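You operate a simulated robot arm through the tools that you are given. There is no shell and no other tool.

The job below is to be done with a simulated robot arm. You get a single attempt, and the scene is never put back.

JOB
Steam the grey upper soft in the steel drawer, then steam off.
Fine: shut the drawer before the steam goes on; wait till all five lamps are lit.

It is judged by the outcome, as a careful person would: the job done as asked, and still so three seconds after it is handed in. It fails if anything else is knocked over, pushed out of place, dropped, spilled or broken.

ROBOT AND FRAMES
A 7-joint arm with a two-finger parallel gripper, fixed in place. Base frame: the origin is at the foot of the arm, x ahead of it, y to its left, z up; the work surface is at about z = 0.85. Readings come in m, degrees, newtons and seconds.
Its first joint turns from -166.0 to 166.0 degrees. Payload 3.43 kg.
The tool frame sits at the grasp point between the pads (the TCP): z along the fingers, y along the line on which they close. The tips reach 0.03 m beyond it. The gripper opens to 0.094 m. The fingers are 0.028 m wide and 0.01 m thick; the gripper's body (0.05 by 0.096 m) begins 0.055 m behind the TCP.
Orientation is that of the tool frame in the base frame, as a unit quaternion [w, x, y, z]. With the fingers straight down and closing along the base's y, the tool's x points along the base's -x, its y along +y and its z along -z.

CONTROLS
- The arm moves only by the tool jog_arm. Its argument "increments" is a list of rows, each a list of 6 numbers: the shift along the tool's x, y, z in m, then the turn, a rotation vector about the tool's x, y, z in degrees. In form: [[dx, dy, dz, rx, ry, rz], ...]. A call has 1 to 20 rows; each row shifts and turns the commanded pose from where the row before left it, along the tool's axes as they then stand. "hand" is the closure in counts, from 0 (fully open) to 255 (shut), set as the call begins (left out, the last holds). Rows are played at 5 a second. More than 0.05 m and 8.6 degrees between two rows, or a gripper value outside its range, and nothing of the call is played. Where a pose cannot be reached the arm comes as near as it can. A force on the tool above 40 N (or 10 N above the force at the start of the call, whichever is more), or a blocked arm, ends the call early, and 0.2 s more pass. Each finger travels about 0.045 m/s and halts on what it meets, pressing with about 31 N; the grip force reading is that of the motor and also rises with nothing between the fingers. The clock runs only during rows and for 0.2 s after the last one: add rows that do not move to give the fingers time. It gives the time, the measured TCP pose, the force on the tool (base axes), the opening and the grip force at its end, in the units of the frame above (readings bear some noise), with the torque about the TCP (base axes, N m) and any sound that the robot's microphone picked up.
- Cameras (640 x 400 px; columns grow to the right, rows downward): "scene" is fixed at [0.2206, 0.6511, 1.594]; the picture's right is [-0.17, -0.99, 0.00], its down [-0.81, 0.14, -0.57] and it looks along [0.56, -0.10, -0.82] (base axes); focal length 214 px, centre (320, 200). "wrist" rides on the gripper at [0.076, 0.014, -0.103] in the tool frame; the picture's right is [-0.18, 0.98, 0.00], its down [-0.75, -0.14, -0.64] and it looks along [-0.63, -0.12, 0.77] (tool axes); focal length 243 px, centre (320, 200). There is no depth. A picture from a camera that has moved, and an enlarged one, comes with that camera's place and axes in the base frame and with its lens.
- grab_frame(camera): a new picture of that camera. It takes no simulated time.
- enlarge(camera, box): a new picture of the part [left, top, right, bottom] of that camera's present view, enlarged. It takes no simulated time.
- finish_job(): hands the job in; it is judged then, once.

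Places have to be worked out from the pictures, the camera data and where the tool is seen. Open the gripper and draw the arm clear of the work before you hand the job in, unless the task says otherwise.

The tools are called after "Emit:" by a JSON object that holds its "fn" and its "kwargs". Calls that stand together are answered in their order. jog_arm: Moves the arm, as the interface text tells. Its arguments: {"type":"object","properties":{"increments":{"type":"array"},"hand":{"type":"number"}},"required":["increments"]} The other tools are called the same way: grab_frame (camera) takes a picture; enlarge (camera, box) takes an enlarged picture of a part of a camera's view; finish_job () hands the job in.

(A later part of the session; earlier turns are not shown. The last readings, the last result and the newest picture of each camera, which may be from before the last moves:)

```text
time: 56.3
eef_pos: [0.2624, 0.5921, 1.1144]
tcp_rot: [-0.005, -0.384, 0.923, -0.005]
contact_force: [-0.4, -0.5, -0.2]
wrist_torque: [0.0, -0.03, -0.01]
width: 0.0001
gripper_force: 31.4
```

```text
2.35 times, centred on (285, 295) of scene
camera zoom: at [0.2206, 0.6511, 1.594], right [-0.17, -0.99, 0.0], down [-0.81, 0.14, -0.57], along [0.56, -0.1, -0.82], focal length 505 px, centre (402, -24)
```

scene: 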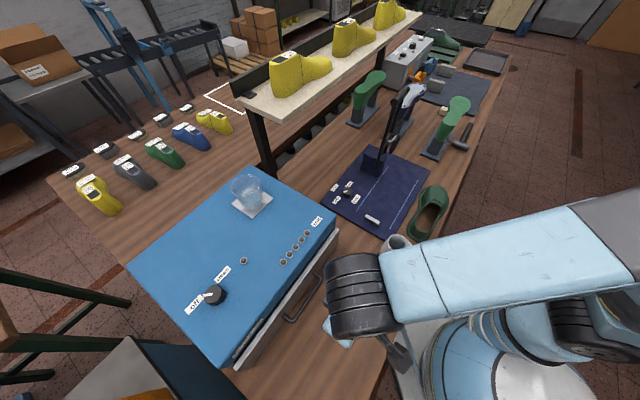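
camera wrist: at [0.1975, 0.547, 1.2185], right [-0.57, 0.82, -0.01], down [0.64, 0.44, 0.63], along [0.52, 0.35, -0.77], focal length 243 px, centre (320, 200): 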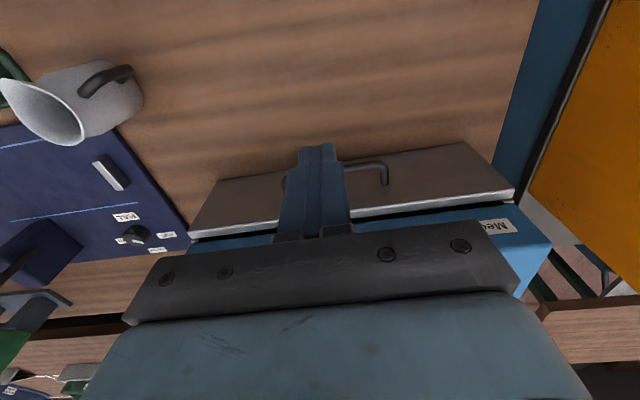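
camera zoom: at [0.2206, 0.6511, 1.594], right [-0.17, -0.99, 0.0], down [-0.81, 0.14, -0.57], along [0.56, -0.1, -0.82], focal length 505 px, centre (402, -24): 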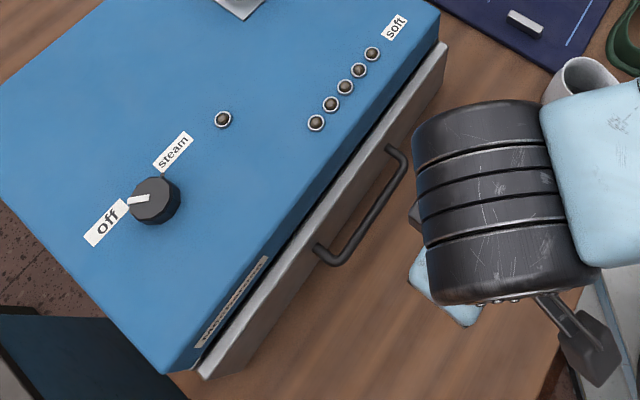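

Panel is seated evenly against both side frames and the last push met a hard stop, so the drawer is shut. Next the knob, roughly at e1≈−0.354, e2≈0.868 (pointer at "off"). I'll rise, level the tool, and move to a viewpoint in front of it.

Emit:
{"fn": "jog_arm", "kwargs": {"increments": [[0, 0, -0.04, -0.31, -0.75, 0], [0, 0, -0.04, 0, 0, 0], [0, 0, -0.04, 0, 0, 0], [-0.02, 0.02, -0.02, 0, 0, 0], [-0.03, 0.03, 0, 0, 0, 0], [-0.03, 0.03, 0, 0, 0, 0], [-0.03, 0.02, 0, 0, 0, 0], [-0.02, 0.005, 0, 0, 0, 0], [0, 0, 0, 0, 0, 0], [0, 0, 0, 0, 0, 0]], "hand": 0}}

Emit:
{"fn": "grab_frame", "kwargs": {"camera": "wrist"}}

Emit:
{"fn": "grab_frame", "kwargs": {"camera": "scene"}}

```text
time: 58.5
eef_pos: [0.2782, 0.7585, 1.2568]
tcp_rot: [0.0, -0.383, 0.924, 0.001]
contact_force: [-0.1, 1.2, 0.9]
wrist_torque: [0.0, 0.02, 0.01]
width: 0.0943
gripper_force: 0.0
```

```text
taken
camera wrist: at [0.2138, 0.7128, 1.3591], right [-0.57, 0.82, 0.0], down [0.63, 0.43, 0.64], along [0.53, 0.36, -0.77], focal length 243 px, centre (320, 200)
```

wrist: 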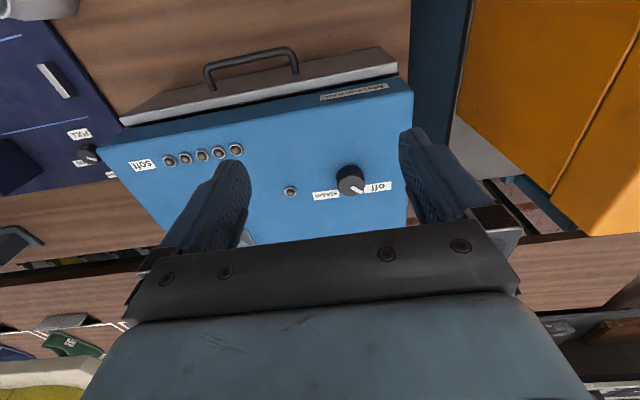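

```text
taken
```

scene: 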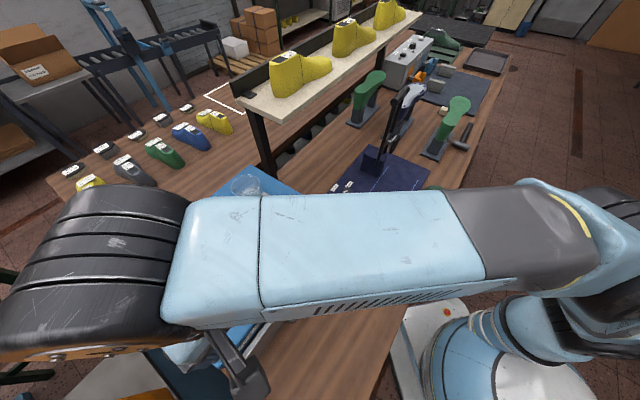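

The wrist camera sees the knob, labels, and all six lamps. Zooming in on the knob for position, height and pointer direction.

Emit:
{"fn": "enlarge", "kwargs": {"camera": "wrist", "box": [290, 140, 410, 220]}}

Emit:
{"fn": "enlarge", "kwargs": {"camera": "wrist", "box": [120, 130, 320, 210]}}

```text
5.00 times, centred on (350, 180) of wrist
camera zoom: at [0.2138, 0.7128, 1.3591], right [-0.57, 0.82, 0.0], down [0.63, 0.43, 0.64], along [0.53, 0.36, -0.77], focal length 1213 px, centre (170, 300)
```

zoom: 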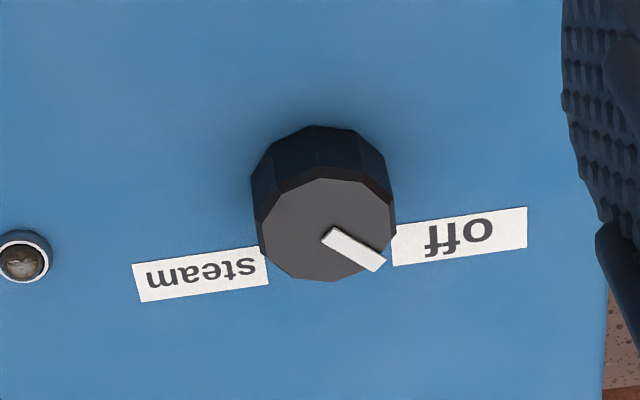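

```text
3.20 times, centred on (220, 170) of wrist
camera zoom: at [0.2138, 0.7128, 1.3591], right [-0.57, 0.82, 0.0], down [0.63, 0.43, 0.64], along [0.53, 0.36, -0.77], focal length 776 px, centre (640, 296)
```

zoom: 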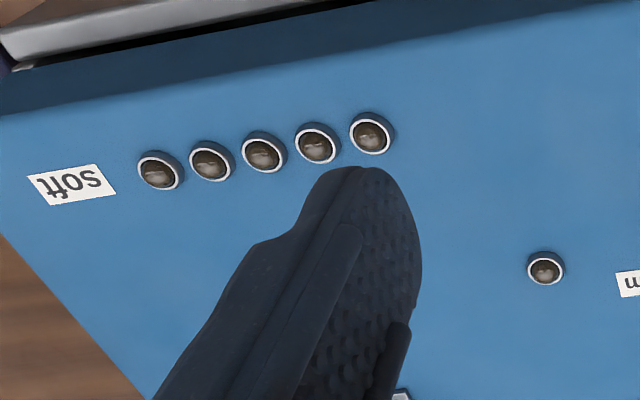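

The knob is ~4.2 cm in diameter, centred near e1≈−0.3585, e2≈0.869, top z≈1.08; pointer is at "off" (≈135°), "steam" is 90° clockwise from above. I'll move above the knob with the gripper open and recheck alignment.

Emit:
{"fn": "jog_arm", "kwargs": {"increments": [[-0.03, 0.005, 0, 0, 0, 0], [-0.03, 0.005, 0, 0, 0, 0], [-0.03, 0.005, 0, 0, 0, 0], [-0.03, 0.004, 0, 0, 0, 0], [-0.016, 0, 0, 0, 0, 0], [0, 0, 0.03, 0, 0, 0], [0, 0, 0.03, 0, 0, 0], [0, 0, 0.03, 0, 0, 0], [0, 0, 0, 0, 0, 0], [0, 0, 0, 0, 0, 0]], "hand": 0}}

Emit:
{"fn": "grab_frame", "kwargs": {"camera": "wrist"}}

Emit:
{"fn": "grab_frame", "kwargs": {"camera": "scene"}}

```text
time: 60.7
eef_pos: [0.3252, 0.811, 1.1572]
tcp_rot: [-0.001, -0.384, 0.924, 0.0]
contact_force: [0.2, 0.0, 0.5]
wrist_torque: [0.01, -0.01, 0.0]
width: 0.0939
gripper_force: 0.0
out of reach, approached as far as the arm can: row 3, 4, 5
```

```text
taken
camera wrist: at [0.2607, 0.7648, 1.2586], right [-0.57, 0.82, 0.0], down [0.63, 0.43, 0.64], along [0.53, 0.36, -0.77], focal length 243 px, centre (320, 200)
```

wrist: 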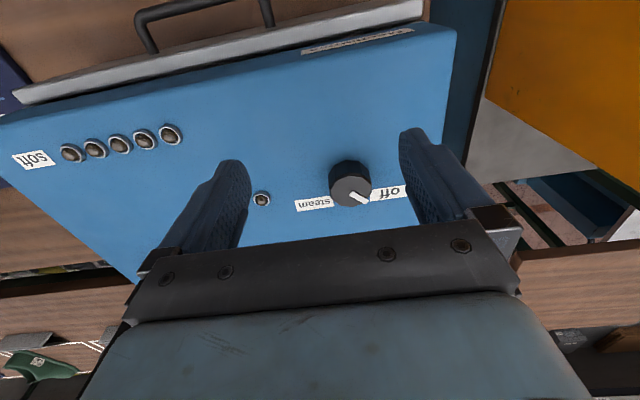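

```text
taken
```

scene: 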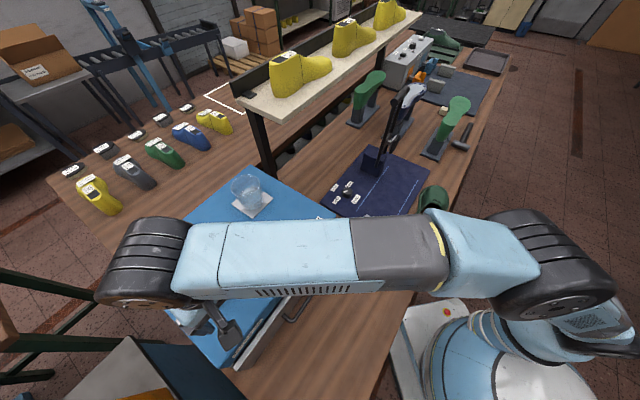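

At that height the arm's reach ended at r≈0.874; reach improves lower down. I'll lower to z≈1.13 (tips still above the knob) and extend further toward the knob.

Emit:
{"fn": "jog_arm", "kwargs": {"increments": [[0, 0.005, 0.015, 0, 0, 0], [-0.01, 0.005, 0.012, 0, 0, 0], [-0.015, 0.005, 0, 0, 0, 0], [-0.015, 0, 0, 0, 0, 0], [-0.015, 0, 0, 0, 0, 0], [-0.01, 0, 0, 0, 0, 0], [0, 0, 0, 0, 0, 0], [0, 0, 0, 0, 0, 0]]}}

Emit:
{"fn": "grab_frame", "kwargs": {"camera": "wrist"}}

```text
time: 62.5
eef_pos: [0.3571, 0.8596, 1.1277]
tcp_rot: [0.0, -0.384, 0.924, 0.001]
contact_force: [-0.2, 0.3, 0.1]
wrist_torque: [0.0, 0.0, 0.03]
width: 0.0941
gripper_force: 0.0
out of reach, approached as far as the arm can: row 6
```

```text
taken
camera wrist: at [0.2931, 0.8133, 1.2291], right [-0.57, 0.82, 0.0], down [0.63, 0.43, 0.64], along [0.53, 0.36, -0.77], focal length 243 px, centre (320, 200)
```

wrist: 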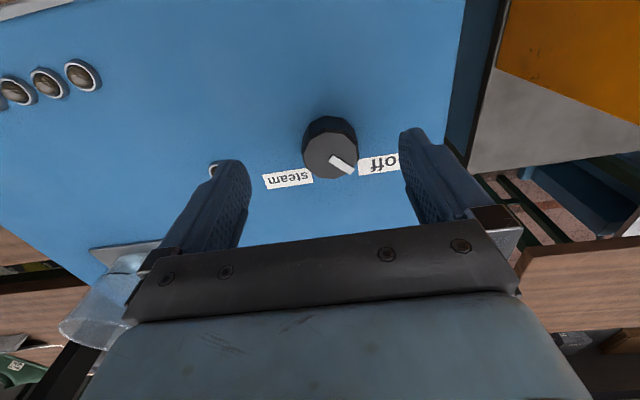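

Reach is now nearly there (e2≈0.860). I'll zoom to refine the knob centre before descending around it.

Emit:
{"fn": "enlarge", "kwargs": {"camera": "wrist", "box": [250, 100, 410, 200]}}

```text
4.00 times, centred on (330, 150) of wrist
camera zoom: at [0.2931, 0.8133, 1.2291], right [-0.57, 0.82, 0.0], down [0.63, 0.43, 0.64], along [0.53, 0.36, -0.77], focal length 970 px, centre (280, 400)
```

zoom: 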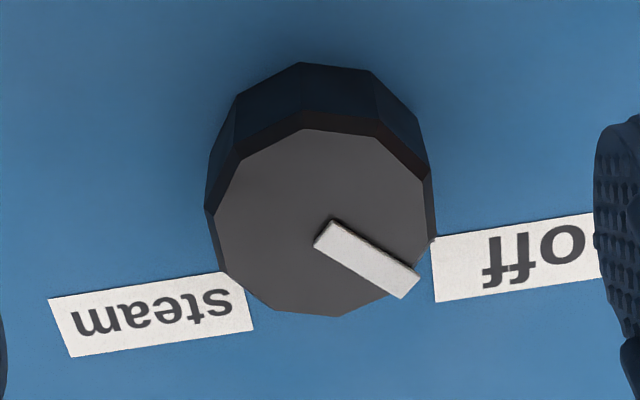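

Knob centre refined to about e1≈−0.359, e2≈0.867. I'll shift 7 mm outward and 3 mm sideways while descending to TCP z≈1.096, so the fingers straddle the knob just above the cabinet top.

Emit:
{"fn": "jog_arm", "kwargs": {"increments": [[0, 0.0015, 0.01, 0, 0, 0], [-0.003, 0.0015, 0.01, 0, 0, 0], [-0.004, 0, 0.007, 0, 0, 0], [0, 0, 0.005, 0, 0, 0], [0, 0, 0, 0, 0, 0], [0, 0, 0, 0, 0, 0]]}}

Emit:
{"fn": "grab_frame", "kwargs": {"camera": "wrist"}}

Emit:
{"fn": "enlarge", "kwargs": {"camera": "wrist", "box": [230, 80, 430, 240]}}

```text
time: 63.9
eef_pos: [0.3596, 0.8669, 1.094]
tcp_rot: [-0.001, -0.384, 0.923, 0.001]
contact_force: [0.6, -0.1, 0.0]
wrist_torque: [-0.01, -0.02, -0.01]
width: 0.094
gripper_force: 0.0
```

```text
taken
camera wrist: at [0.2961, 0.821, 1.1968], right [-0.57, 0.82, 0.0], down [0.63, 0.43, 0.64], along [0.53, 0.36, -0.77], focal length 243 px, centre (320, 200)
```

wrist: 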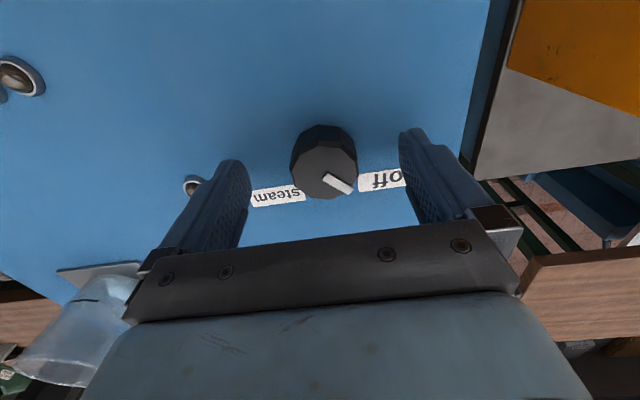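

```text
2.50 times, centred on (330, 160) of wrist
camera zoom: at [0.2961, 0.821, 1.1968], right [-0.57, 0.82, 0.0], down [0.63, 0.43, 0.64], along [0.53, 0.36, -0.77], focal length 606 px, centre (295, 300)
```

zoom: 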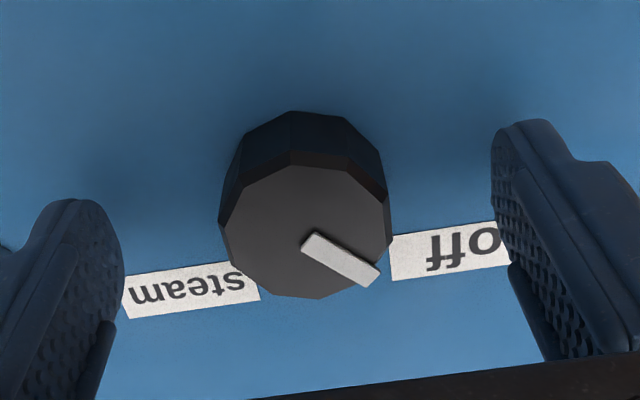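

TCP (e1 −0.3587, e2 0.8673) coincides with the knob centre within ~1–2 mm, and the tips are clear of the top. Closing on the knob.

Emit:
{"fn": "jog_arm", "kwargs": {"increments": [[0, 0, 0, 0, 0, 0], [0, 0, 0, 0, 0, 0], [0, 0, 0, 0, 0, 0], [0, 0, 0, 0, 0, 0], [0, 0, 0, 0, 0, 0]], "hand": 255}}

Emit:
{"fn": "enlarge", "kwargs": {"camera": "wrist", "box": [180, 60, 460, 240]}}

```text
time: 65.1
eef_pos: [0.3587, 0.8681, 1.095]
tcp_rot: [-0.001, -0.384, 0.923, 0.001]
contact_force: [-10.8, 18.8, 1.5]
wrist_torque: [0.9, 0.08, 0.06]
width: 0.0416
gripper_force: 44.7
```

```text
2.22 times, centred on (320, 150) of wrist
camera zoom: at [0.2943, 0.822, 1.1967], right [-0.57, 0.82, 0.0], down [0.63, 0.43, 0.64], along [0.53, 0.37, -0.77], focal length 539 px, centre (320, 311)
```

zoom: 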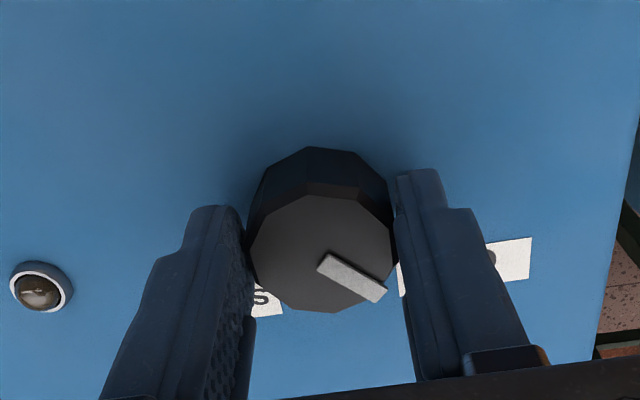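

Gripped at 0.0416 m, but there's a ~21 N side load along −e1, so the knob's centre is a bit further that way. I'll ease the tool 1.5 mm in that direction to unload it.

Emit:
{"fn": "jog_arm", "kwargs": {"increments": [[0, 0.0008, 0, 0, 0, 0], [0, 0.0007, 0, 0, 0, 0], [0, 0, 0, 0, 0, 0]]}}

```text
time: 65.9
eef_pos: [0.3584, 0.8677, 1.0948]
tcp_rot: [-0.001, -0.384, 0.923, 0.0]
contact_force: [-10.9, 8.8, 1.7]
wrist_torque: [-0.13, 0.0, 0.03]
width: 0.0416
gripper_force: 45.2
```

Side load dropped to about 14 N; another 1.5 mm in the same direction.

Emit:
{"fn": "jog_arm", "kwargs": {"increments": [[0, 0.0008, 0, 0, 0, 0], [0, 0.0007, 0, 0, 0, 0], [0, 0, 0, 0, 0, 0]]}}

```text
time: 66.7
eef_pos: [0.3581, 0.8673, 1.0947]
tcp_rot: [-0.001, -0.383, 0.924, 0.0]
contact_force: [-6.9, -18.8, -5.1]
wrist_torque: [-0.94, 0.6, 0.0]
width: 0.0416
gripper_force: 45.1
```

Small residual loads remain (mostly −e2). I'll ease 1 mm back toward the robot and half a millimetre sideways.

Emit:
{"fn": "jog_arm", "kwargs": {"increments": [[0.001, -0.0005, 0, 0, 0, 0], [0, 0, 0, 0, 0, 0]]}}

```text
time: 67.3
eef_pos: [0.3585, 0.8676, 1.0943]
tcp_rot: [0.0, -0.384, 0.923, 0.001]
contact_force: [0.4, -7.1, -2.9]
wrist_torque: [-0.31, -0.48, 0.0]
width: 0.0415
gripper_force: 44.7
```

Load is now only ~7 N. I'll start turning clockwise (seen from above): 15° first, watching torque and pointer.

Emit:
{"fn": "jog_arm", "kwargs": {"increments": [[0, 0, 0, 0, 0, 5], [0, 0, 0, 0, 0, 5], [0, 0, 0, 0, 0, 5], [0, 0, 0, 0, 0, 0]]}}

Emit:
{"fn": "enlarge", "kwargs": {"camera": "wrist", "box": [180, 60, 460, 240]}}

```text
time: 68.3
eef_pos: [0.3582, 0.8683, 1.0937]
tcp_rot: [0.0, -0.259, 0.966, 0.002]
contact_force: [2.7, 9.7, -0.5]
wrist_torque: [0.26, -0.45, 0.03]
width: 0.0416
gripper_force: 45.1
```

```text
2.22 times, centred on (320, 150) of wrist
camera zoom: at [0.2845, 0.8409, 1.1967], right [-0.33, 0.94, 0.0], down [0.72, 0.25, 0.64], along [0.6, 0.22, -0.77], focal length 539 px, centre (320, 311)
```

zoom: 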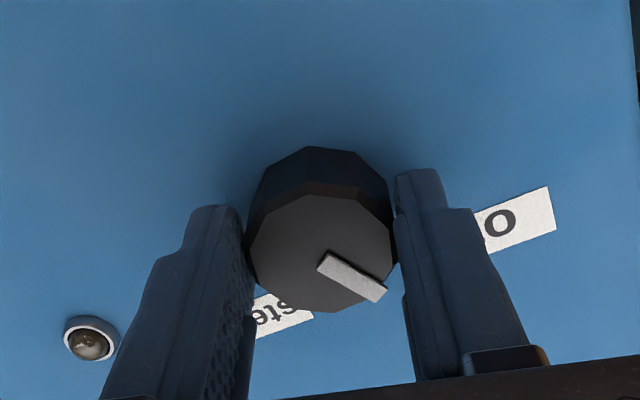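

The knob turns with the gripper. Continuing 45° more in 5° steps.

Emit:
{"fn": "jog_arm", "kwargs": {"increments": [[0, 0, 0, 0, 0, 5], [0, 0, 0, 0, 0, 5], [0, 0, 0, 0, 0, 5], [0, 0, 0, 0, 0, 5], [0, 0, 0, 0, 0, 5], [0, 0, 0, 0, 0, 5], [0, 0, 0, 0, 0, 5], [0, 0, 0, 0, 0, 5], [0, 0, 0, 0, 0, 5], [0, 0, 0, 0, 0, 0]]}}

Emit:
{"fn": "grab_frame", "kwargs": {"camera": "wrist"}}

Emit:
{"fn": "grab_frame", "kwargs": {"camera": "scene"}}

```text
time: 69.5
eef_pos: [0.3581, 0.8684, 1.0934]
tcp_rot: [0.0, -0.06, 0.998, 0.001]
contact_force: [2.1, 13.7, -6.0]
wrist_torque: [0.39, -0.03, 0.01]
width: 0.0419
gripper_force: 45.0
stopped in row 5: the force on the tool passed its limit at 41 N (the readings are from after the stop); the commanded pose is now the measured one
```

```text
taken
camera wrist: at [0.2798, 0.8725, 1.1967], right [0.07, 1.0, 0.0], down [0.77, -0.05, 0.64], along [0.64, -0.04, -0.77], focal length 243 px, centre (320, 200)
```

wrist: 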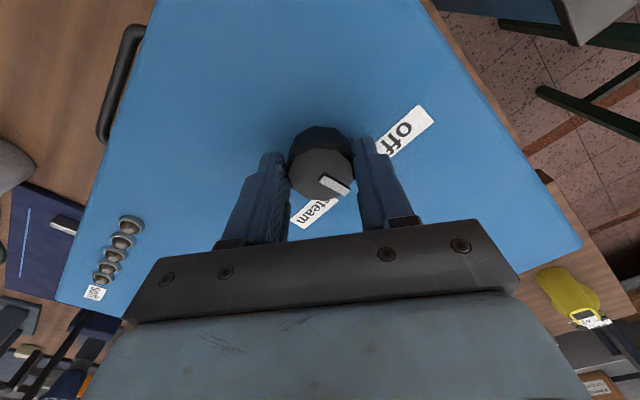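

```text
taken
```

scene: 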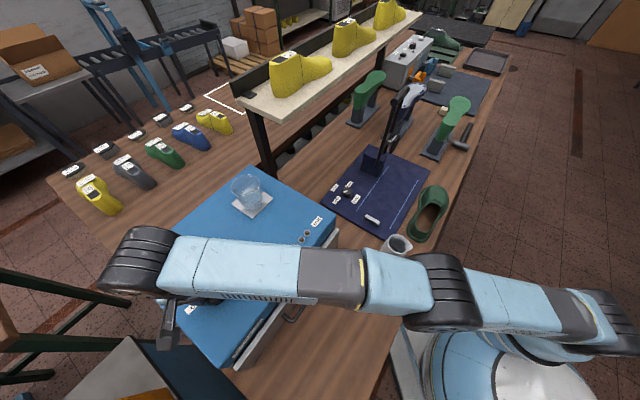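

The pointer is about 38° on its way (load limit tripped from slight off-centre). I'll ease the tool 1 mm along the force to unload and then continue in smaller turns.

Emit:
{"fn": "jog_arm", "kwargs": {"increments": [[0, 0.001, 0, 0, 0, 0], [0, 0, 0, 0, 0, 0]]}}

```text
time: 70.1
eef_pos: [0.3574, 0.8692, 1.0942]
tcp_rot: [0.0, -0.059, 0.998, -0.001]
contact_force: [0.5, -4.2, -13.4]
wrist_torque: [-0.77, -0.64, -0.01]
width: 0.0417
gripper_force: 44.8
```

Lateral load is small now, with a slight vertical pull. I'll nudge down 0.5 mm and turn 15° more.

Emit:
{"fn": "jog_arm", "kwargs": {"increments": [[0, 0, 0.0005, 0, 0, 0], [0, 0, 0, 0, 0, 4], [0, 0, 0, 0, 0, 4], [0, 0, 0, 0, 0, 4], [0, 0, 0, 0, 0, 4], [0, 0, 0, 0, 0, 0]]}}

Emit:
{"fn": "enlarge", "kwargs": {"camera": "wrist", "box": [180, 60, 460, 240]}}

```text
time: 71.5
eef_pos: [0.3583, 0.8702, 1.0946]
tcp_rot: [-0.001, 0.08, 0.997, 0.002]
contact_force: [-3.7, -2.9, -18.3]
wrist_torque: [-0.46, 0.48, -0.04]
width: 0.0417
gripper_force: 45.4
```

```text
2.22 times, centred on (320, 150) of wrist
camera zoom: at [0.2843, 0.8947, 1.197], right [0.34, 0.94, 0.0], down [0.72, -0.26, 0.64], along [0.6, -0.22, -0.77], focal length 539 px, centre (320, 311)
```

zoom: 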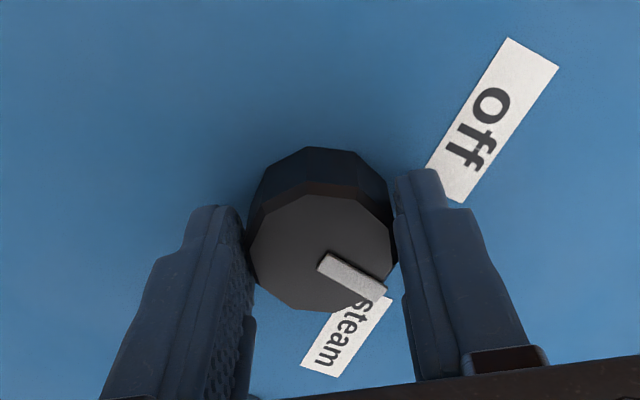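

54° turned, force fine. Continuing 20° more.

Emit:
{"fn": "jog_arm", "kwargs": {"increments": [[0, 0, 0.0005, 0, 0, 0], [0, 0, 0, 0, 0, 4], [0, 0, 0, 0, 0, 4], [0, 0, 0, 0, 0, 4], [0, 0, 0, 0, 0, 4], [0, 0, 0, 0, 0, 4], [0, 0, 0, 0, 0, 0]]}}

Emit:
{"fn": "grab_frame", "kwargs": {"camera": "wrist"}}

Emit:
{"fn": "enlarge", "kwargs": {"camera": "wrist", "box": [180, 60, 460, 240]}}

```text
time: 73.1
eef_pos: [0.3581, 0.8713, 1.0954]
tcp_rot: [-0.001, 0.253, 0.967, 0.004]
contact_force: [3.9, 20.1, -5.3]
wrist_torque: [0.44, -0.03, 0.05]
width: 0.042
gripper_force: 44.9
stopped in row 7: the force on the tool passed its limit at 41 N (the readings are from after the stop); the commanded pose is now the measured one
```

```text
taken
camera wrist: at [0.2978, 0.9182, 1.1972], right [0.64, 0.77, 0.01], down [0.59, -0.5, 0.64], along [0.49, -0.41, -0.77], focal length 243 px, centre (320, 200)
```

wrist: 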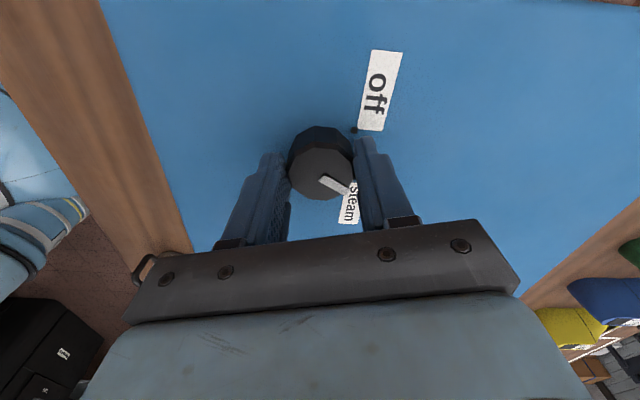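

```text
2.22 times, centred on (320, 150) of wrist
camera zoom: at [0.2978, 0.9182, 1.1972], right [0.64, 0.77, 0.01], down [0.59, -0.5, 0.64], along [0.49, -0.41, -0.77], focal length 539 px, centre (320, 311)
```

zoom: 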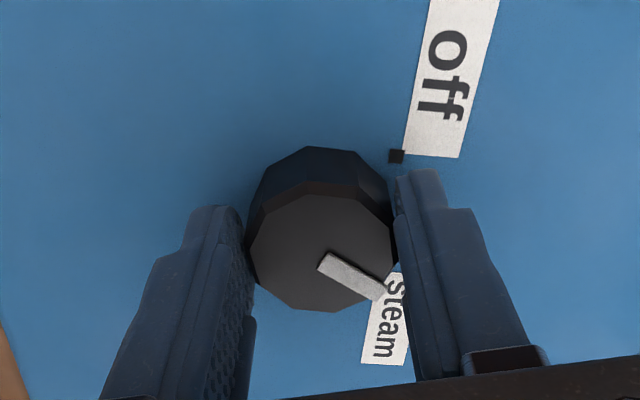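

About 75° turned and the pointer is now at the "steam" mark. I'll check the scene camera for the indicator lamp.

Emit:
{"fn": "grab_frame", "kwargs": {"camera": "scene"}}

Emit:
{"fn": "enlarge", "kwargs": {"camera": "scene", "box": [140, 170, 360, 370]}}

```text
taken
```

scene: 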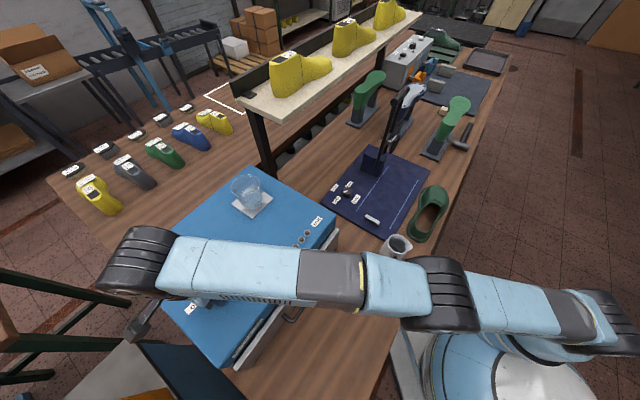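

```text
2.00 times, centred on (250, 270) of scene
camera zoom: at [0.2206, 0.6511, 1.594], right [-0.17, -0.99, 0.0], down [-0.81, 0.14, -0.57], along [0.56, -0.1, -0.82], focal length 429 px, centre (460, 60)
```

zoom: 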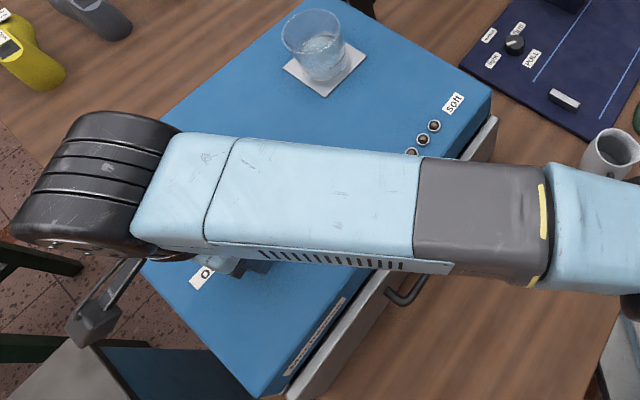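

The forearm hides the indicator lamp from the scene camera. I'll relieve the side load and turn a bit further to be firmly at the steam stop.

Emit:
{"fn": "jog_arm", "kwargs": {"increments": [[0.0005, 0.001, 0, 0, 0, 0], [0, 0, 0, 0, 0, 0]]}}

Emit:
{"fn": "jog_arm", "kwargs": {"increments": [[0, 0, 0, 0, 0, 3], [0, 0, 0, 0, 0, 3], [0, 0, 0, 0, 0, 0]]}}

Emit:
{"fn": "enlarge", "kwargs": {"camera": "wrist", "box": [180, 60, 460, 240]}}

```text
time: 73.7
eef_pos: [0.3585, 0.8702, 1.0947]
tcp_rot: [-0.001, 0.253, 0.967, 0.002]
contact_force: [0.8, 5.8, -15.6]
wrist_torque: [-0.01, 1.07, 0.03]
width: 0.0418
gripper_force: 45.2
```

```text
time: 74.5
eef_pos: [0.358, 0.8716, 1.0943]
tcp_rot: [0.001, 0.302, 0.953, 0.003]
contact_force: [3.0, 10.7, -17.2]
wrist_torque: [-0.61, -0.65, 0.04]
width: 0.0418
gripper_force: 44.4
```

```text
2.22 times, centred on (320, 150) of wrist
camera zoom: at [0.3036, 0.9247, 1.1973], right [0.72, 0.7, 0.01], down [0.53, -0.55, 0.64], along [0.45, -0.46, -0.77], focal length 539 px, centre (320, 311)
```

zoom: 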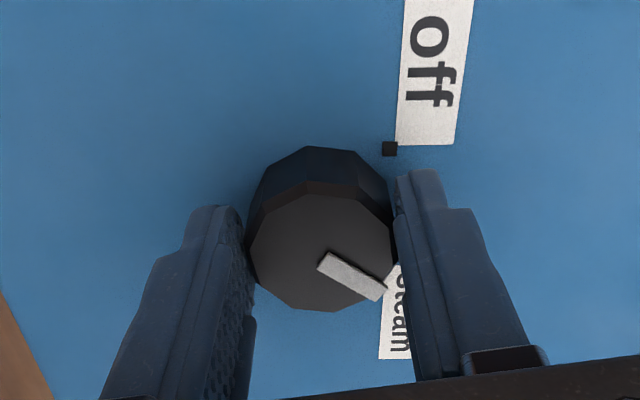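

About 80° turned — by my tick measurements (off ≈127°, steam ≈53°) that's a few degrees past the steam mark, with no stop felt. I'll come back ~5°, then release and lift to look at the lamps.

Emit:
{"fn": "jog_arm", "kwargs": {"increments": [[0, 0, 0, 0, 0, -2.5], [0, 0, 0, 0, 0, -2.5], [0, 0, 0, 0, 0, 0]]}}

Emit:
{"fn": "jog_arm", "kwargs": {"increments": [[0, 0, 0, 0, 0, 0], [0, 0, 0, 0, 0, 0], [0, 0, 0, 0, 0, 0]], "hand": 0}}

Emit:
{"fn": "grab_frame", "kwargs": {"camera": "wrist"}}

Emit:
{"fn": "enlarge", "kwargs": {"camera": "scene", "box": [140, 170, 360, 370]}}

```text
time: 75.3
eef_pos: [0.3579, 0.8711, 1.0947]
tcp_rot: [0.0, 0.261, 0.965, 0.003]
contact_force: [2.0, 6.8, -23.2]
wrist_torque: [-0.05, 0.49, 0.01]
width: 0.0416
gripper_force: 44.9
```

```text
time: 76.1
eef_pos: [0.3577, 0.8704, 1.0967]
tcp_rot: [-0.001, 0.262, 0.965, 0.004]
contact_force: [-0.4, 0.7, -0.2]
wrist_torque: [0.0, 0.01, 0.02]
width: 0.0939
gripper_force: 0.1
```

```text
taken
camera wrist: at [0.2983, 0.9184, 1.1995], right [0.65, 0.76, 0.01], down [0.58, -0.51, 0.64], along [0.49, -0.41, -0.77], focal length 243 px, centre (320, 200)
```

wrist: 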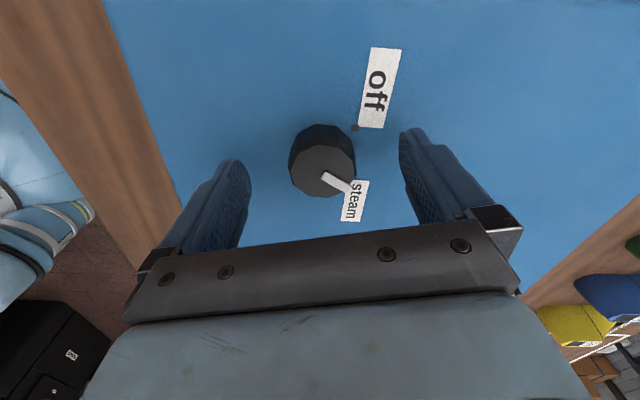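

```text
2.00 times, centred on (250, 270) of scene
camera zoom: at [0.2206, 0.6511, 1.594], right [-0.17, -0.99, 0.0], down [-0.81, 0.14, -0.57], along [0.56, -0.1, -0.82], focal length 429 px, centre (460, 60)
```

zoom: 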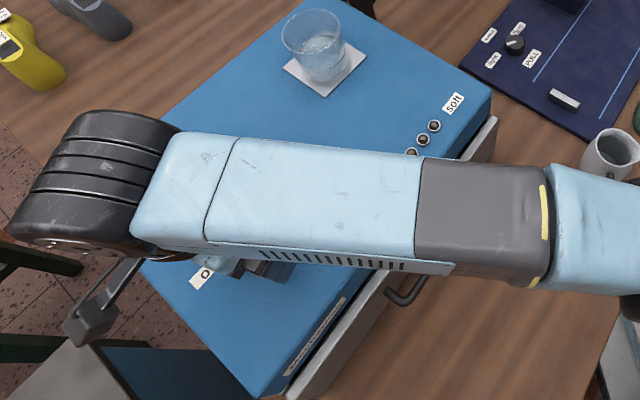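

Released; the pointer rests on the "steam" side. I'll lift clear and pull back so the wrist camera can see all the lamps.

Emit:
{"fn": "jog_arm", "kwargs": {"increments": [[0, 0, -0.02, 0, 0, 0], [0, 0, -0.03, 0, 0, 0], [0.0076, -0.029, -0.02, 0, 0, 0], [0.0076, -0.029, -0.03, 0, 0, 0], [0.0076, -0.029, -0.03, 0, 0, 0], [0.0076, -0.029, -0.03, 0, 0, 0], [0.0076, -0.029, -0.03, 0, 0, 0], [0, 0, 0, 0, 0, 0]]}}

Emit:
{"fn": "grab_frame", "kwargs": {"camera": "wrist"}}

Emit:
{"fn": "grab_frame", "kwargs": {"camera": "scene"}}

```text
time: 77.9
eef_pos: [0.2465, 0.7487, 1.2763]
tcp_rot: [-0.001, 0.261, 0.965, 0.004]
contact_force: [-0.6, 0.2, 0.6]
wrist_torque: [-0.02, -0.02, -0.01]
width: 0.0941
gripper_force: 0.1
out of reach, approached as far as the arm can: row 1, 2
```

```text
taken
camera wrist: at [0.1865, 0.7971, 1.3788], right [0.65, 0.76, 0.01], down [0.58, -0.51, 0.64], along [0.49, -0.41, -0.77], focal length 243 px, centre (320, 200)
```

wrist: 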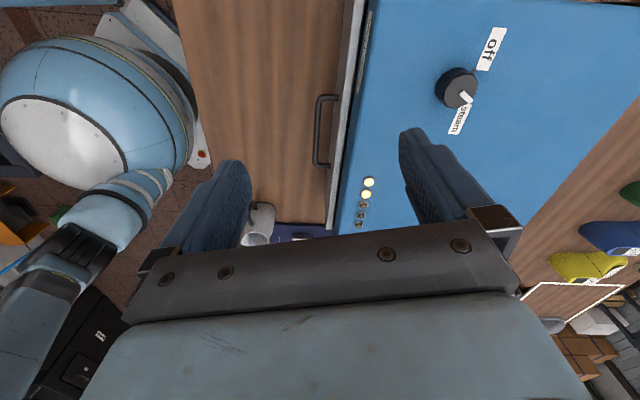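

```text
taken
```

scene: 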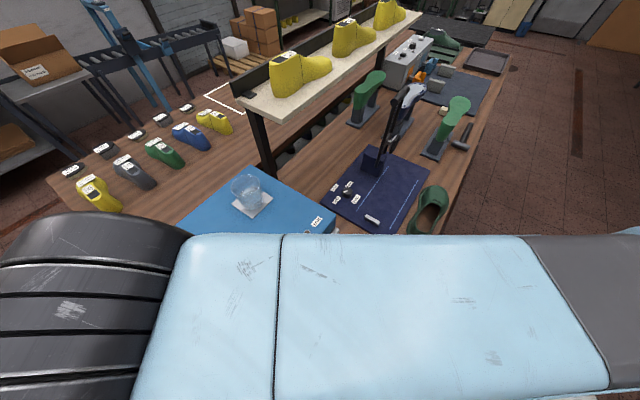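

Steam is on: the first two of the five lamps are lit. I'll wait here in short spells and watch the lamps.

Emit:
{"fn": "jog_arm", "kwargs": {"increments": [[0, 0, 0, 0, 0, 0], [0, 0, 0, 0, 0, 0], [0, 0, 0, 0, 0, 0], [0, 0, 0, 0, 0, 0], [0, 0, 0, 0, 0, 0], [0, 0, 0, 0, 0, 0], [0, 0, 0, 0, 0, 0], [0, 0, 0, 0, 0, 0], [0, 0, 0, 0, 0, 0]]}}

Emit:
{"fn": "enlarge", "kwargs": {"camera": "wrist", "box": [320, 10, 540, 240]}}

```text
time: 79.9
eef_pos: [0.2471, 0.7496, 1.2761]
tcp_rot: [-0.001, 0.261, 0.965, 0.004]
contact_force: [1.0, 0.3, 0.0]
wrist_torque: [-0.02, -0.01, 0.0]
width: 0.0939
gripper_force: 0.0
```

```text
1.74 times, centred on (430, 125) of wrist
camera zoom: at [0.1867, 0.7973, 1.3786], right [0.65, 0.76, 0.01], down [0.58, -0.51, 0.64], along [0.49, -0.41, -0.77], focal length 422 px, centre (129, 330)
```

zoom: 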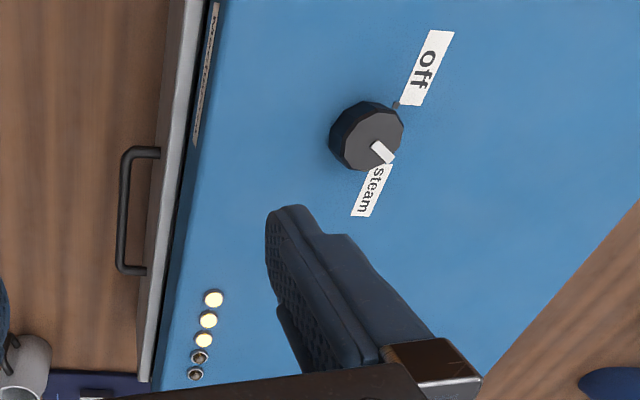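

Three lamps lit at t=79.9. Waiting another 2 s.

Emit:
{"fn": "jog_arm", "kwargs": {"increments": [[0, 0, 0, 0, 0, 0], [0, 0, 0, 0, 0, 0], [0, 0, 0, 0, 0, 0], [0, 0, 0, 0, 0, 0], [0, 0, 0, 0, 0, 0], [0, 0, 0, 0, 0, 0], [0, 0, 0, 0, 0, 0], [0, 0, 0, 0, 0, 0], [0, 0, 0, 0, 0, 0]]}}

Emit:
{"fn": "enlarge", "kwargs": {"camera": "wrist", "box": [330, 160, 400, 240]}}

```text
time: 81.9
eef_pos: [0.2469, 0.749, 1.2752]
tcp_rot: [-0.001, 0.261, 0.965, 0.004]
contact_force: [-0.1, 1.5, -0.1]
wrist_torque: [0.0, -0.03, -0.01]
width: 0.094
gripper_force: 0.1
```

```text
5.00 times, centred on (365, 200) of wrist
camera zoom: at [0.1867, 0.7973, 1.3785], right [0.65, 0.76, 0.01], down [0.58, -0.51, 0.64], along [0.49, -0.41, -0.77], focal length 1213 px, centre (95, 200)
```

zoom: 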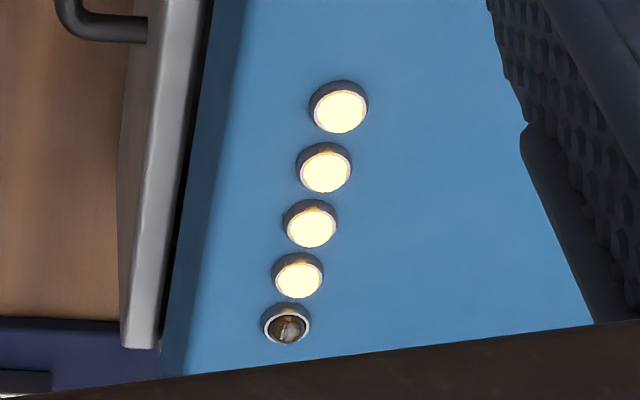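

Four lamps are lit at t=81.9; one to go. Waiting another ~2 s.

Emit:
{"fn": "jog_arm", "kwargs": {"increments": [[0, 0, 0, 0, 0, 0], [0, 0, 0, 0, 0, 0], [0, 0, 0, 0, 0, 0], [0, 0, 0, 0, 0, 0], [0, 0, 0, 0, 0, 0], [0, 0, 0, 0, 0, 0], [0, 0, 0, 0, 0, 0], [0, 0, 0, 0, 0, 0]]}}

Emit:
{"fn": "enlarge", "kwargs": {"camera": "wrist", "box": [330, 160, 400, 240]}}

```text
time: 83.7
eef_pos: [0.2454, 0.7484, 1.2766]
tcp_rot: [-0.001, 0.262, 0.965, 0.004]
contact_force: [0.0, -0.8, 0.1]
wrist_torque: [0.02, 0.03, -0.01]
width: 0.0941
gripper_force: 0.1
```

```text
5.00 times, centred on (365, 200) of wrist
camera zoom: at [0.1867, 0.7973, 1.3785], right [0.65, 0.76, 0.01], down [0.58, -0.51, 0.64], along [0.49, -0.41, -0.77], focal length 1213 px, centre (95, 200)
```

zoom: 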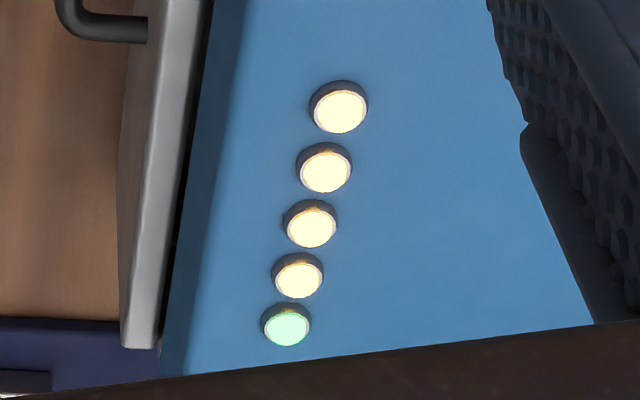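

All five lamps are lit (the fifth is green). Now straight back to the knob along the same path to turn the steam off.

Emit:
{"fn": "jog_arm", "kwargs": {"increments": [[-0.006, 0.028, 0.03, 0, 0, 0], [-0.006, 0.028, 0.03, 0, 0, 0], [-0.006, 0.028, 0.03, 0, 0, 0], [-0.006, 0.028, 0.03, 0, 0, 0], [-0.006, 0.027, 0.03, 0, 0, 0], [-0.003, 0.0105, 0.015, 0, 0, 0], [-0.0025, 0.0105, 0.0165, 0, 0, 0], [0, 0, 0, 0, 0, 0]], "hand": 0}}

Emit:
{"fn": "enlarge", "kwargs": {"camera": "wrist", "box": [180, 60, 460, 240]}}

```text
time: 85.5
eef_pos: [0.36, 0.8708, 1.0922]
tcp_rot: [-0.001, 0.261, 0.965, 0.004]
contact_force: [0.0, 0.2, 0.0]
wrist_torque: [-0.02, -0.03, -0.03]
width: 0.094
gripper_force: 0.1
```

```text
2.22 times, centred on (320, 150) of wrist
camera zoom: at [0.3008, 0.9194, 1.1958], right [0.65, 0.76, 0.01], down [0.58, -0.51, 0.64], along [0.49, -0.41, -0.77], focal length 539 px, centre (320, 311)
```

zoom: 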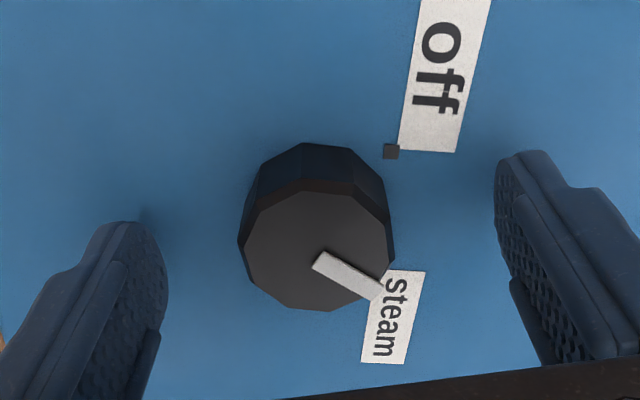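

The knob sits between the fingers, ~1.5 mm off centre. I'll trim that and close.

Emit:
{"fn": "jog_arm", "kwargs": {"increments": [[0, -0.0015, 0, 0, 0, 0], [0, 0, 0, 0, 0, 0], [0, 0, 0, 0, 0, 0], [0, 0, 0, 0, 0, 0], [0, 0, 0, 0, 0, 0]], "hand": 255}}

```text
time: 86.7
eef_pos: [0.3599, 0.8709, 1.0934]
tcp_rot: [-0.001, 0.262, 0.965, 0.004]
contact_force: [2.6, 11.5, 1.7]
wrist_torque: [-0.08, 0.08, 0.01]
width: 0.0419
gripper_force: 45.4
```

Gripped with a ~11 N side load. I'll relieve it slightly and turn back 20° counter-clockwise.

Emit:
{"fn": "jog_arm", "kwargs": {"increments": [[0.0003, 0.0008, 0, 0, 0, 0], [0, 0, 0, 0, 0, -5], [0, 0, 0, 0, 0, -5], [0, 0, 0, 0, 0, -5], [0, 0, 0, 0, 0, -5], [0, 0, 0, 0, 0, 0]]}}

```text
time: 88.1
eef_pos: [0.36, 0.8706, 1.0926]
tcp_rot: [0.0, 0.089, 0.996, 0.003]
contact_force: [-2.5, -30.1, -18.5]
wrist_torque: [-1.29, 0.48, -0.06]
width: 0.0414
gripper_force: 44.5
```

Load built up along −y (30 N). Easing 1.8 mm that way and 0.5 mm down before continuing.

Emit:
{"fn": "jog_arm", "kwargs": {"increments": [[0, -0.001, 0.0005, 0, 0, 0], [0, -0.0008, 0, 0, 0, 0], [0, 0, 0, 0, 0, 0]]}}

```text
time: 88.9
eef_pos: [0.3595, 0.87, 1.0941]
tcp_rot: [0.001, 0.09, 0.996, 0.005]
contact_force: [3.2, 2.6, -8.9]
wrist_torque: [-0.15, -0.32, 0.03]
width: 0.0417
gripper_force: 44.9
```

Unloaded nicely. Turning back another 20° with a small compensating shift.

Emit:
{"fn": "jog_arm", "kwargs": {"increments": [[0, -0.0003, 0, 0, 0, -5], [0, -0.0003, 0, 0, 0, -5], [0, -0.0003, 0, 0, 0, -5], [0, -0.0003, 0, 0, 0, -5], [0, 0, 0, 0, 0, 0]]}}

Emit:
{"fn": "enlarge", "kwargs": {"camera": "wrist", "box": [180, 60, 460, 240]}}

```text
time: 90.1
eef_pos: [0.3581, 0.8702, 1.093]
tcp_rot: [0.002, -0.086, 0.996, 0.005]
contact_force: [7.8, 20.1, -0.7]
wrist_torque: [-0.03, 0.43, 0.0]
width: 0.0414
gripper_force: 44.9
```

```text
2.22 times, centred on (320, 150) of wrist
camera zoom: at [0.2805, 0.868, 1.195], right [0.01, 1.0, 0.01], down [0.77, -0.02, 0.64], along [0.64, 0.0, -0.77], focal length 539 px, centre (320, 311)
```

zoom: 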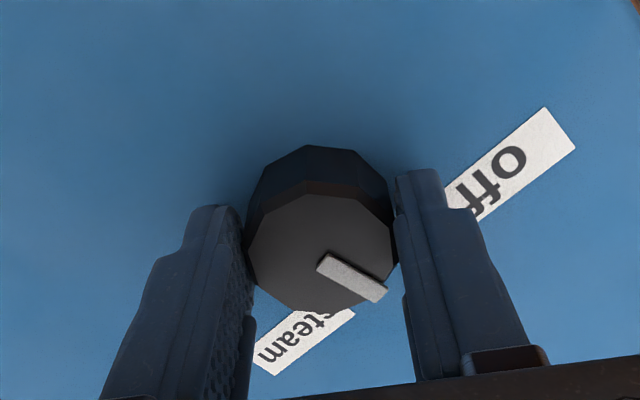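

Half-way back (35° left). Relieving the small +y load, then 18° more.

Emit:
{"fn": "jog_arm", "kwargs": {"increments": [[0, 0.001, 0, 0, 0, 0], [0, 0, 0, 0, 0, -4.5], [0, 0, 0, 0, 0, -4.5], [0, 0, 0, 0, 0, -4.5], [0, 0, 0, 0, 0, -4.5], [0, 0, 0, 0, 0, 0]]}}

```text
time: 91.5
eef_pos: [0.3596, 0.8677, 1.0929]
tcp_rot: [0.001, -0.24, 0.971, 0.003]
contact_force: [10.8, -5.7, -0.5]
wrist_torque: [-1.21, 0.37, -0.01]
width: 0.0417
gripper_force: 44.8
```

17° remain and the load is modest. Turning the rest back to the off mark.

Emit:
{"fn": "jog_arm", "kwargs": {"increments": [[0, 0, 0, 0, 0, -4.5], [0, 0, 0, 0, 0, -4.5], [0, 0, 0, 0, 0, -4.5], [0, 0, 0, 0, 0, -4], [0, 0, 0, 0, 0, 0]]}}

Emit:
{"fn": "enlarge", "kwargs": {"camera": "wrist", "box": [180, 60, 460, 240]}}

Emit:
{"fn": "grab_frame", "kwargs": {"camera": "wrist"}}

```text
time: 92.7
eef_pos: [0.3599, 0.869, 1.0922]
tcp_rot: [0.002, -0.384, 0.923, 0.004]
contact_force: [14.5, -10.4, 6.3]
wrist_torque: [-1.08, -0.26, -0.25]
width: 0.0418
gripper_force: 44.6
```

```text
2.22 times, centred on (320, 150) of wrist
camera zoom: at [0.2946, 0.822, 1.1947], right [-0.57, 0.82, 0.01], down [0.63, 0.43, 0.65], along [0.53, 0.37, -0.76], focal length 539 px, centre (320, 311)
```

zoom: 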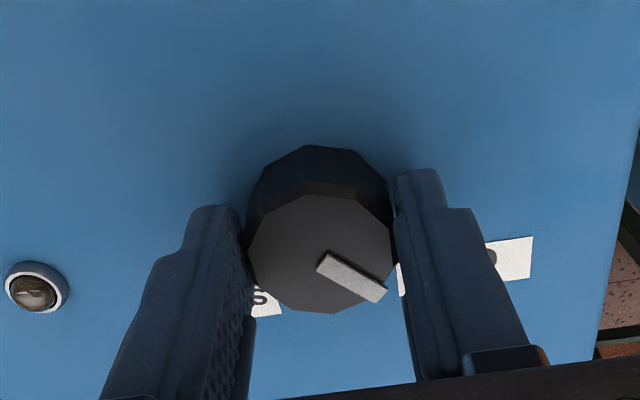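

```text
taken
camera wrist: at [0.2946, 0.822, 1.1947], right [-0.57, 0.82, 0.01], down [0.63, 0.43, 0.65], along [0.53, 0.37, -0.76], focal length 243 px, centre (320, 200)
```

wrist: 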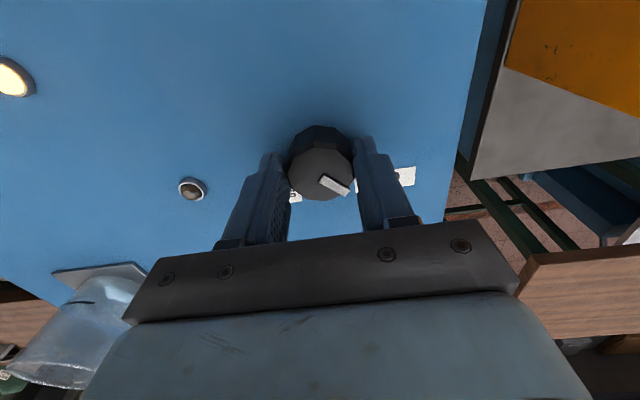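

The pointer is back at "off" (a slight −0.25 N·m stop torque) and the indicator lamp by the knob is dark. Opening the gripper.

Emit:
{"fn": "jog_arm", "kwargs": {"increments": [[0, 0, 0, 0, 0, 0], [0, 0, 0, 0, 0, 0], [0, 0, 0, 0, 0, 0], [0, 0, 0, 0, 0, 0]], "hand": 0}}

Emit:
{"fn": "enlarge", "kwargs": {"camera": "wrist", "box": [180, 60, 460, 240]}}

```text
time: 93.7
eef_pos: [0.3583, 0.8692, 1.0925]
tcp_rot: [0.002, -0.384, 0.923, 0.004]
contact_force: [-0.4, 0.0, 0.1]
wrist_torque: [0.01, 0.02, 0.02]
width: 0.0939
gripper_force: 0.0
```

```text
2.22 times, centred on (320, 150) of wrist
camera zoom: at [0.2931, 0.8229, 1.1943], right [-0.57, 0.82, 0.01], down [0.63, 0.43, 0.65], along [0.53, 0.37, -0.76], focal length 539 px, centre (320, 311)
```

zoom: 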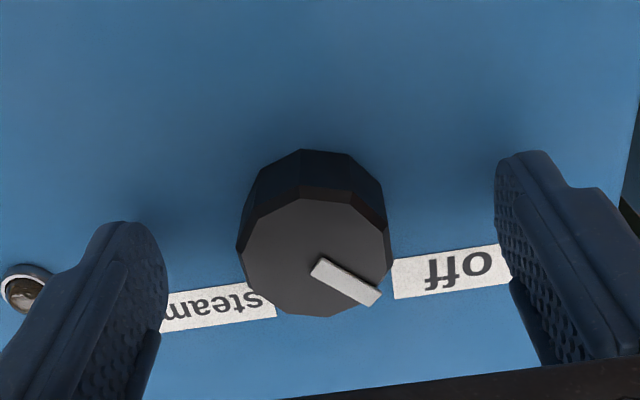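

Pointer is exactly at "off" as at the start. Lifting clear and pulling back toward the robot.

Emit:
{"fn": "jog_arm", "kwargs": {"increments": [[0.006, 0, -0.015, 0, 0, 0], [0.008, 0, -0.02, 0, 0, 0], [0.01, 0, -0.025, 0, 0, 0], [0.02, 0, -0.03, 0, 0, 0], [0.025, 0, -0.03, 0, 0, 0], [0.03, 0, -0.03, 0, 0, 0], [0.03, 0, -0.03, 0, 0, 0], [0.03, 0, -0.02, 0, 0, 0], [0, 0, 0, 0, 0, 0]]}}

Emit:
{"fn": "grab_frame", "kwargs": {"camera": "wrist"}}

Emit:
{"fn": "grab_frame", "kwargs": {"camera": "scene"}}

```text
time: 95.7
eef_pos: [0.2454, 0.7576, 1.2942]
tcp_rot: [0.002, -0.385, 0.923, 0.004]
contact_force: [-0.1, 0.3, -0.9]
wrist_torque: [0.01, 0.01, 0.03]
width: 0.094
gripper_force: 0.1
```

```text
taken
camera wrist: at [0.181, 0.7108, 1.3955], right [-0.57, 0.82, 0.01], down [0.63, 0.43, 0.65], along [0.53, 0.37, -0.76], focal length 243 px, centre (320, 200)
```

wrist: 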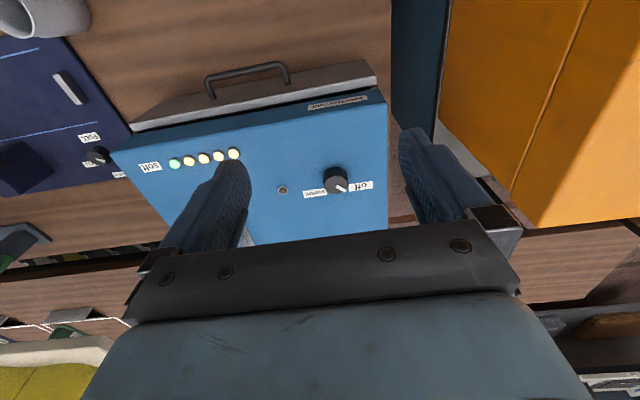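

```text
taken
```

scene: 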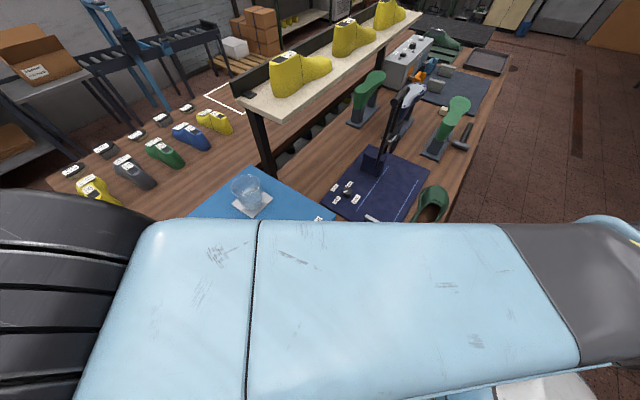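

Knob at "off", indicator dark, five "soft" lamps still lit. I'll draw the arm back to its clear starting area and do a final check of the whole scene.

Emit:
{"fn": "jog_arm", "kwargs": {"increments": [[0.02, 0, -0.02, 0, 0, 0], [0.02, -0.02, -0.025, 0, 0, 0], [0.015, -0.03, 0, 0, 0, 0], [0.015, -0.03, 0, 0, 0, 0], [0.015, -0.03, 0, 0, 0, 0], [0.015, -0.03, 0, 0, 0, 0], [0.01, -0.03, 0, 0, 0, 0], [0.01, -0.03, 0, 0, 0, 0], [0.01, -0.03, 0, 0, 0, 0], [0.01, -0.03, 0, 0, 0, 0], [0.01, -0.03, 0, 0, 0, 0], [0.01, -0.03, 0, 0, 0, 0], [0, -0.03, 0, 0, 0, 0], [0, -0.03, 0, 0, 0, 0], [0, -0.03, 0, 0, 0, 0], [0, 0, 0, 0, 0, 0]]}}

Emit:
{"fn": "grab_frame", "kwargs": {"camera": "scene"}}

Emit:
{"fn": "enlarge", "kwargs": {"camera": "scene", "box": [120, 160, 420, 390]}}

Emit:
{"fn": "enlarge", "kwargs": {"camera": "scene", "box": [300, 60, 500, 280]}}

```text
time: 99.1
eef_pos: [0.4248, 0.3505, 1.3363]
tcp_rot: [0.002, -0.385, 0.923, 0.004]
contact_force: [-0.1, -0.1, 0.5]
wrist_torque: [-0.02, -0.01, -0.02]
width: 0.0942
gripper_force: 0.0
```

```text
taken
```

scene: 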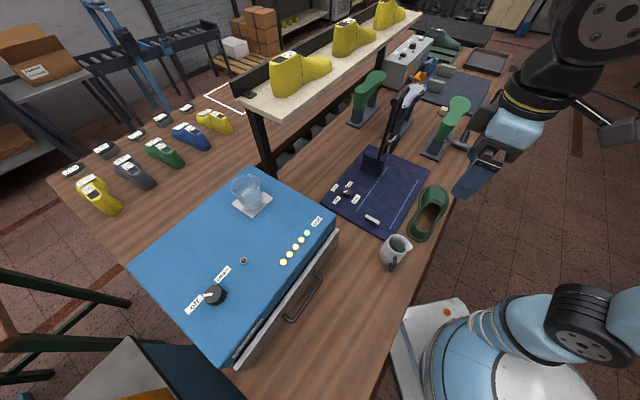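

```text
1.74 times, centred on (270, 275) of scene
camera zoom: at [0.2206, 0.6511, 1.594], right [-0.17, -0.99, 0.0], down [-0.81, 0.14, -0.57], along [0.56, -0.1, -0.82], focal length 373 px, centre (407, 70)
```

zoom: 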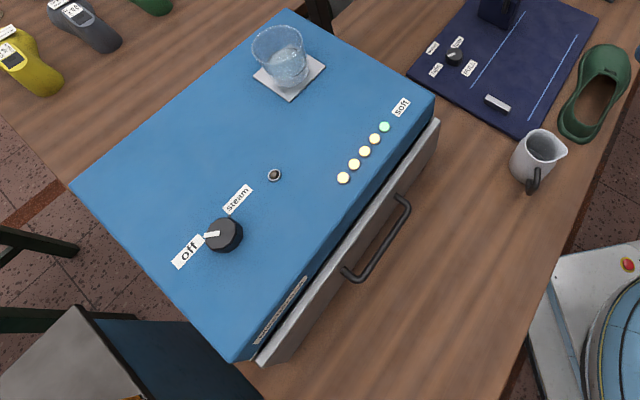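

```text
1.82 times, centred on (400, 170) of scene
camera zoom: at [0.2206, 0.6511, 1.594], right [-0.17, -0.99, 0.0], down [-0.81, 0.14, -0.57], along [0.56, -0.1, -0.82], focal length 390 px, centre (174, 254)
```

zoom: 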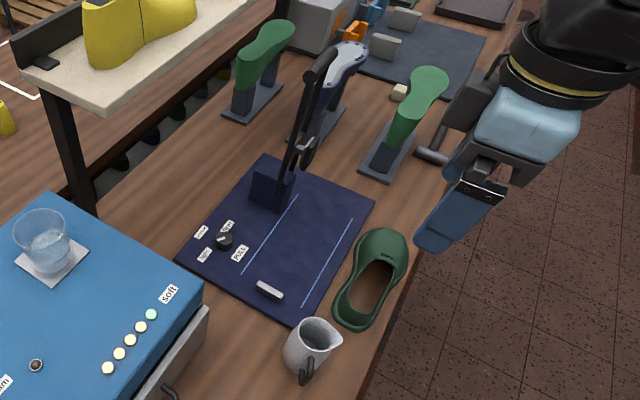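

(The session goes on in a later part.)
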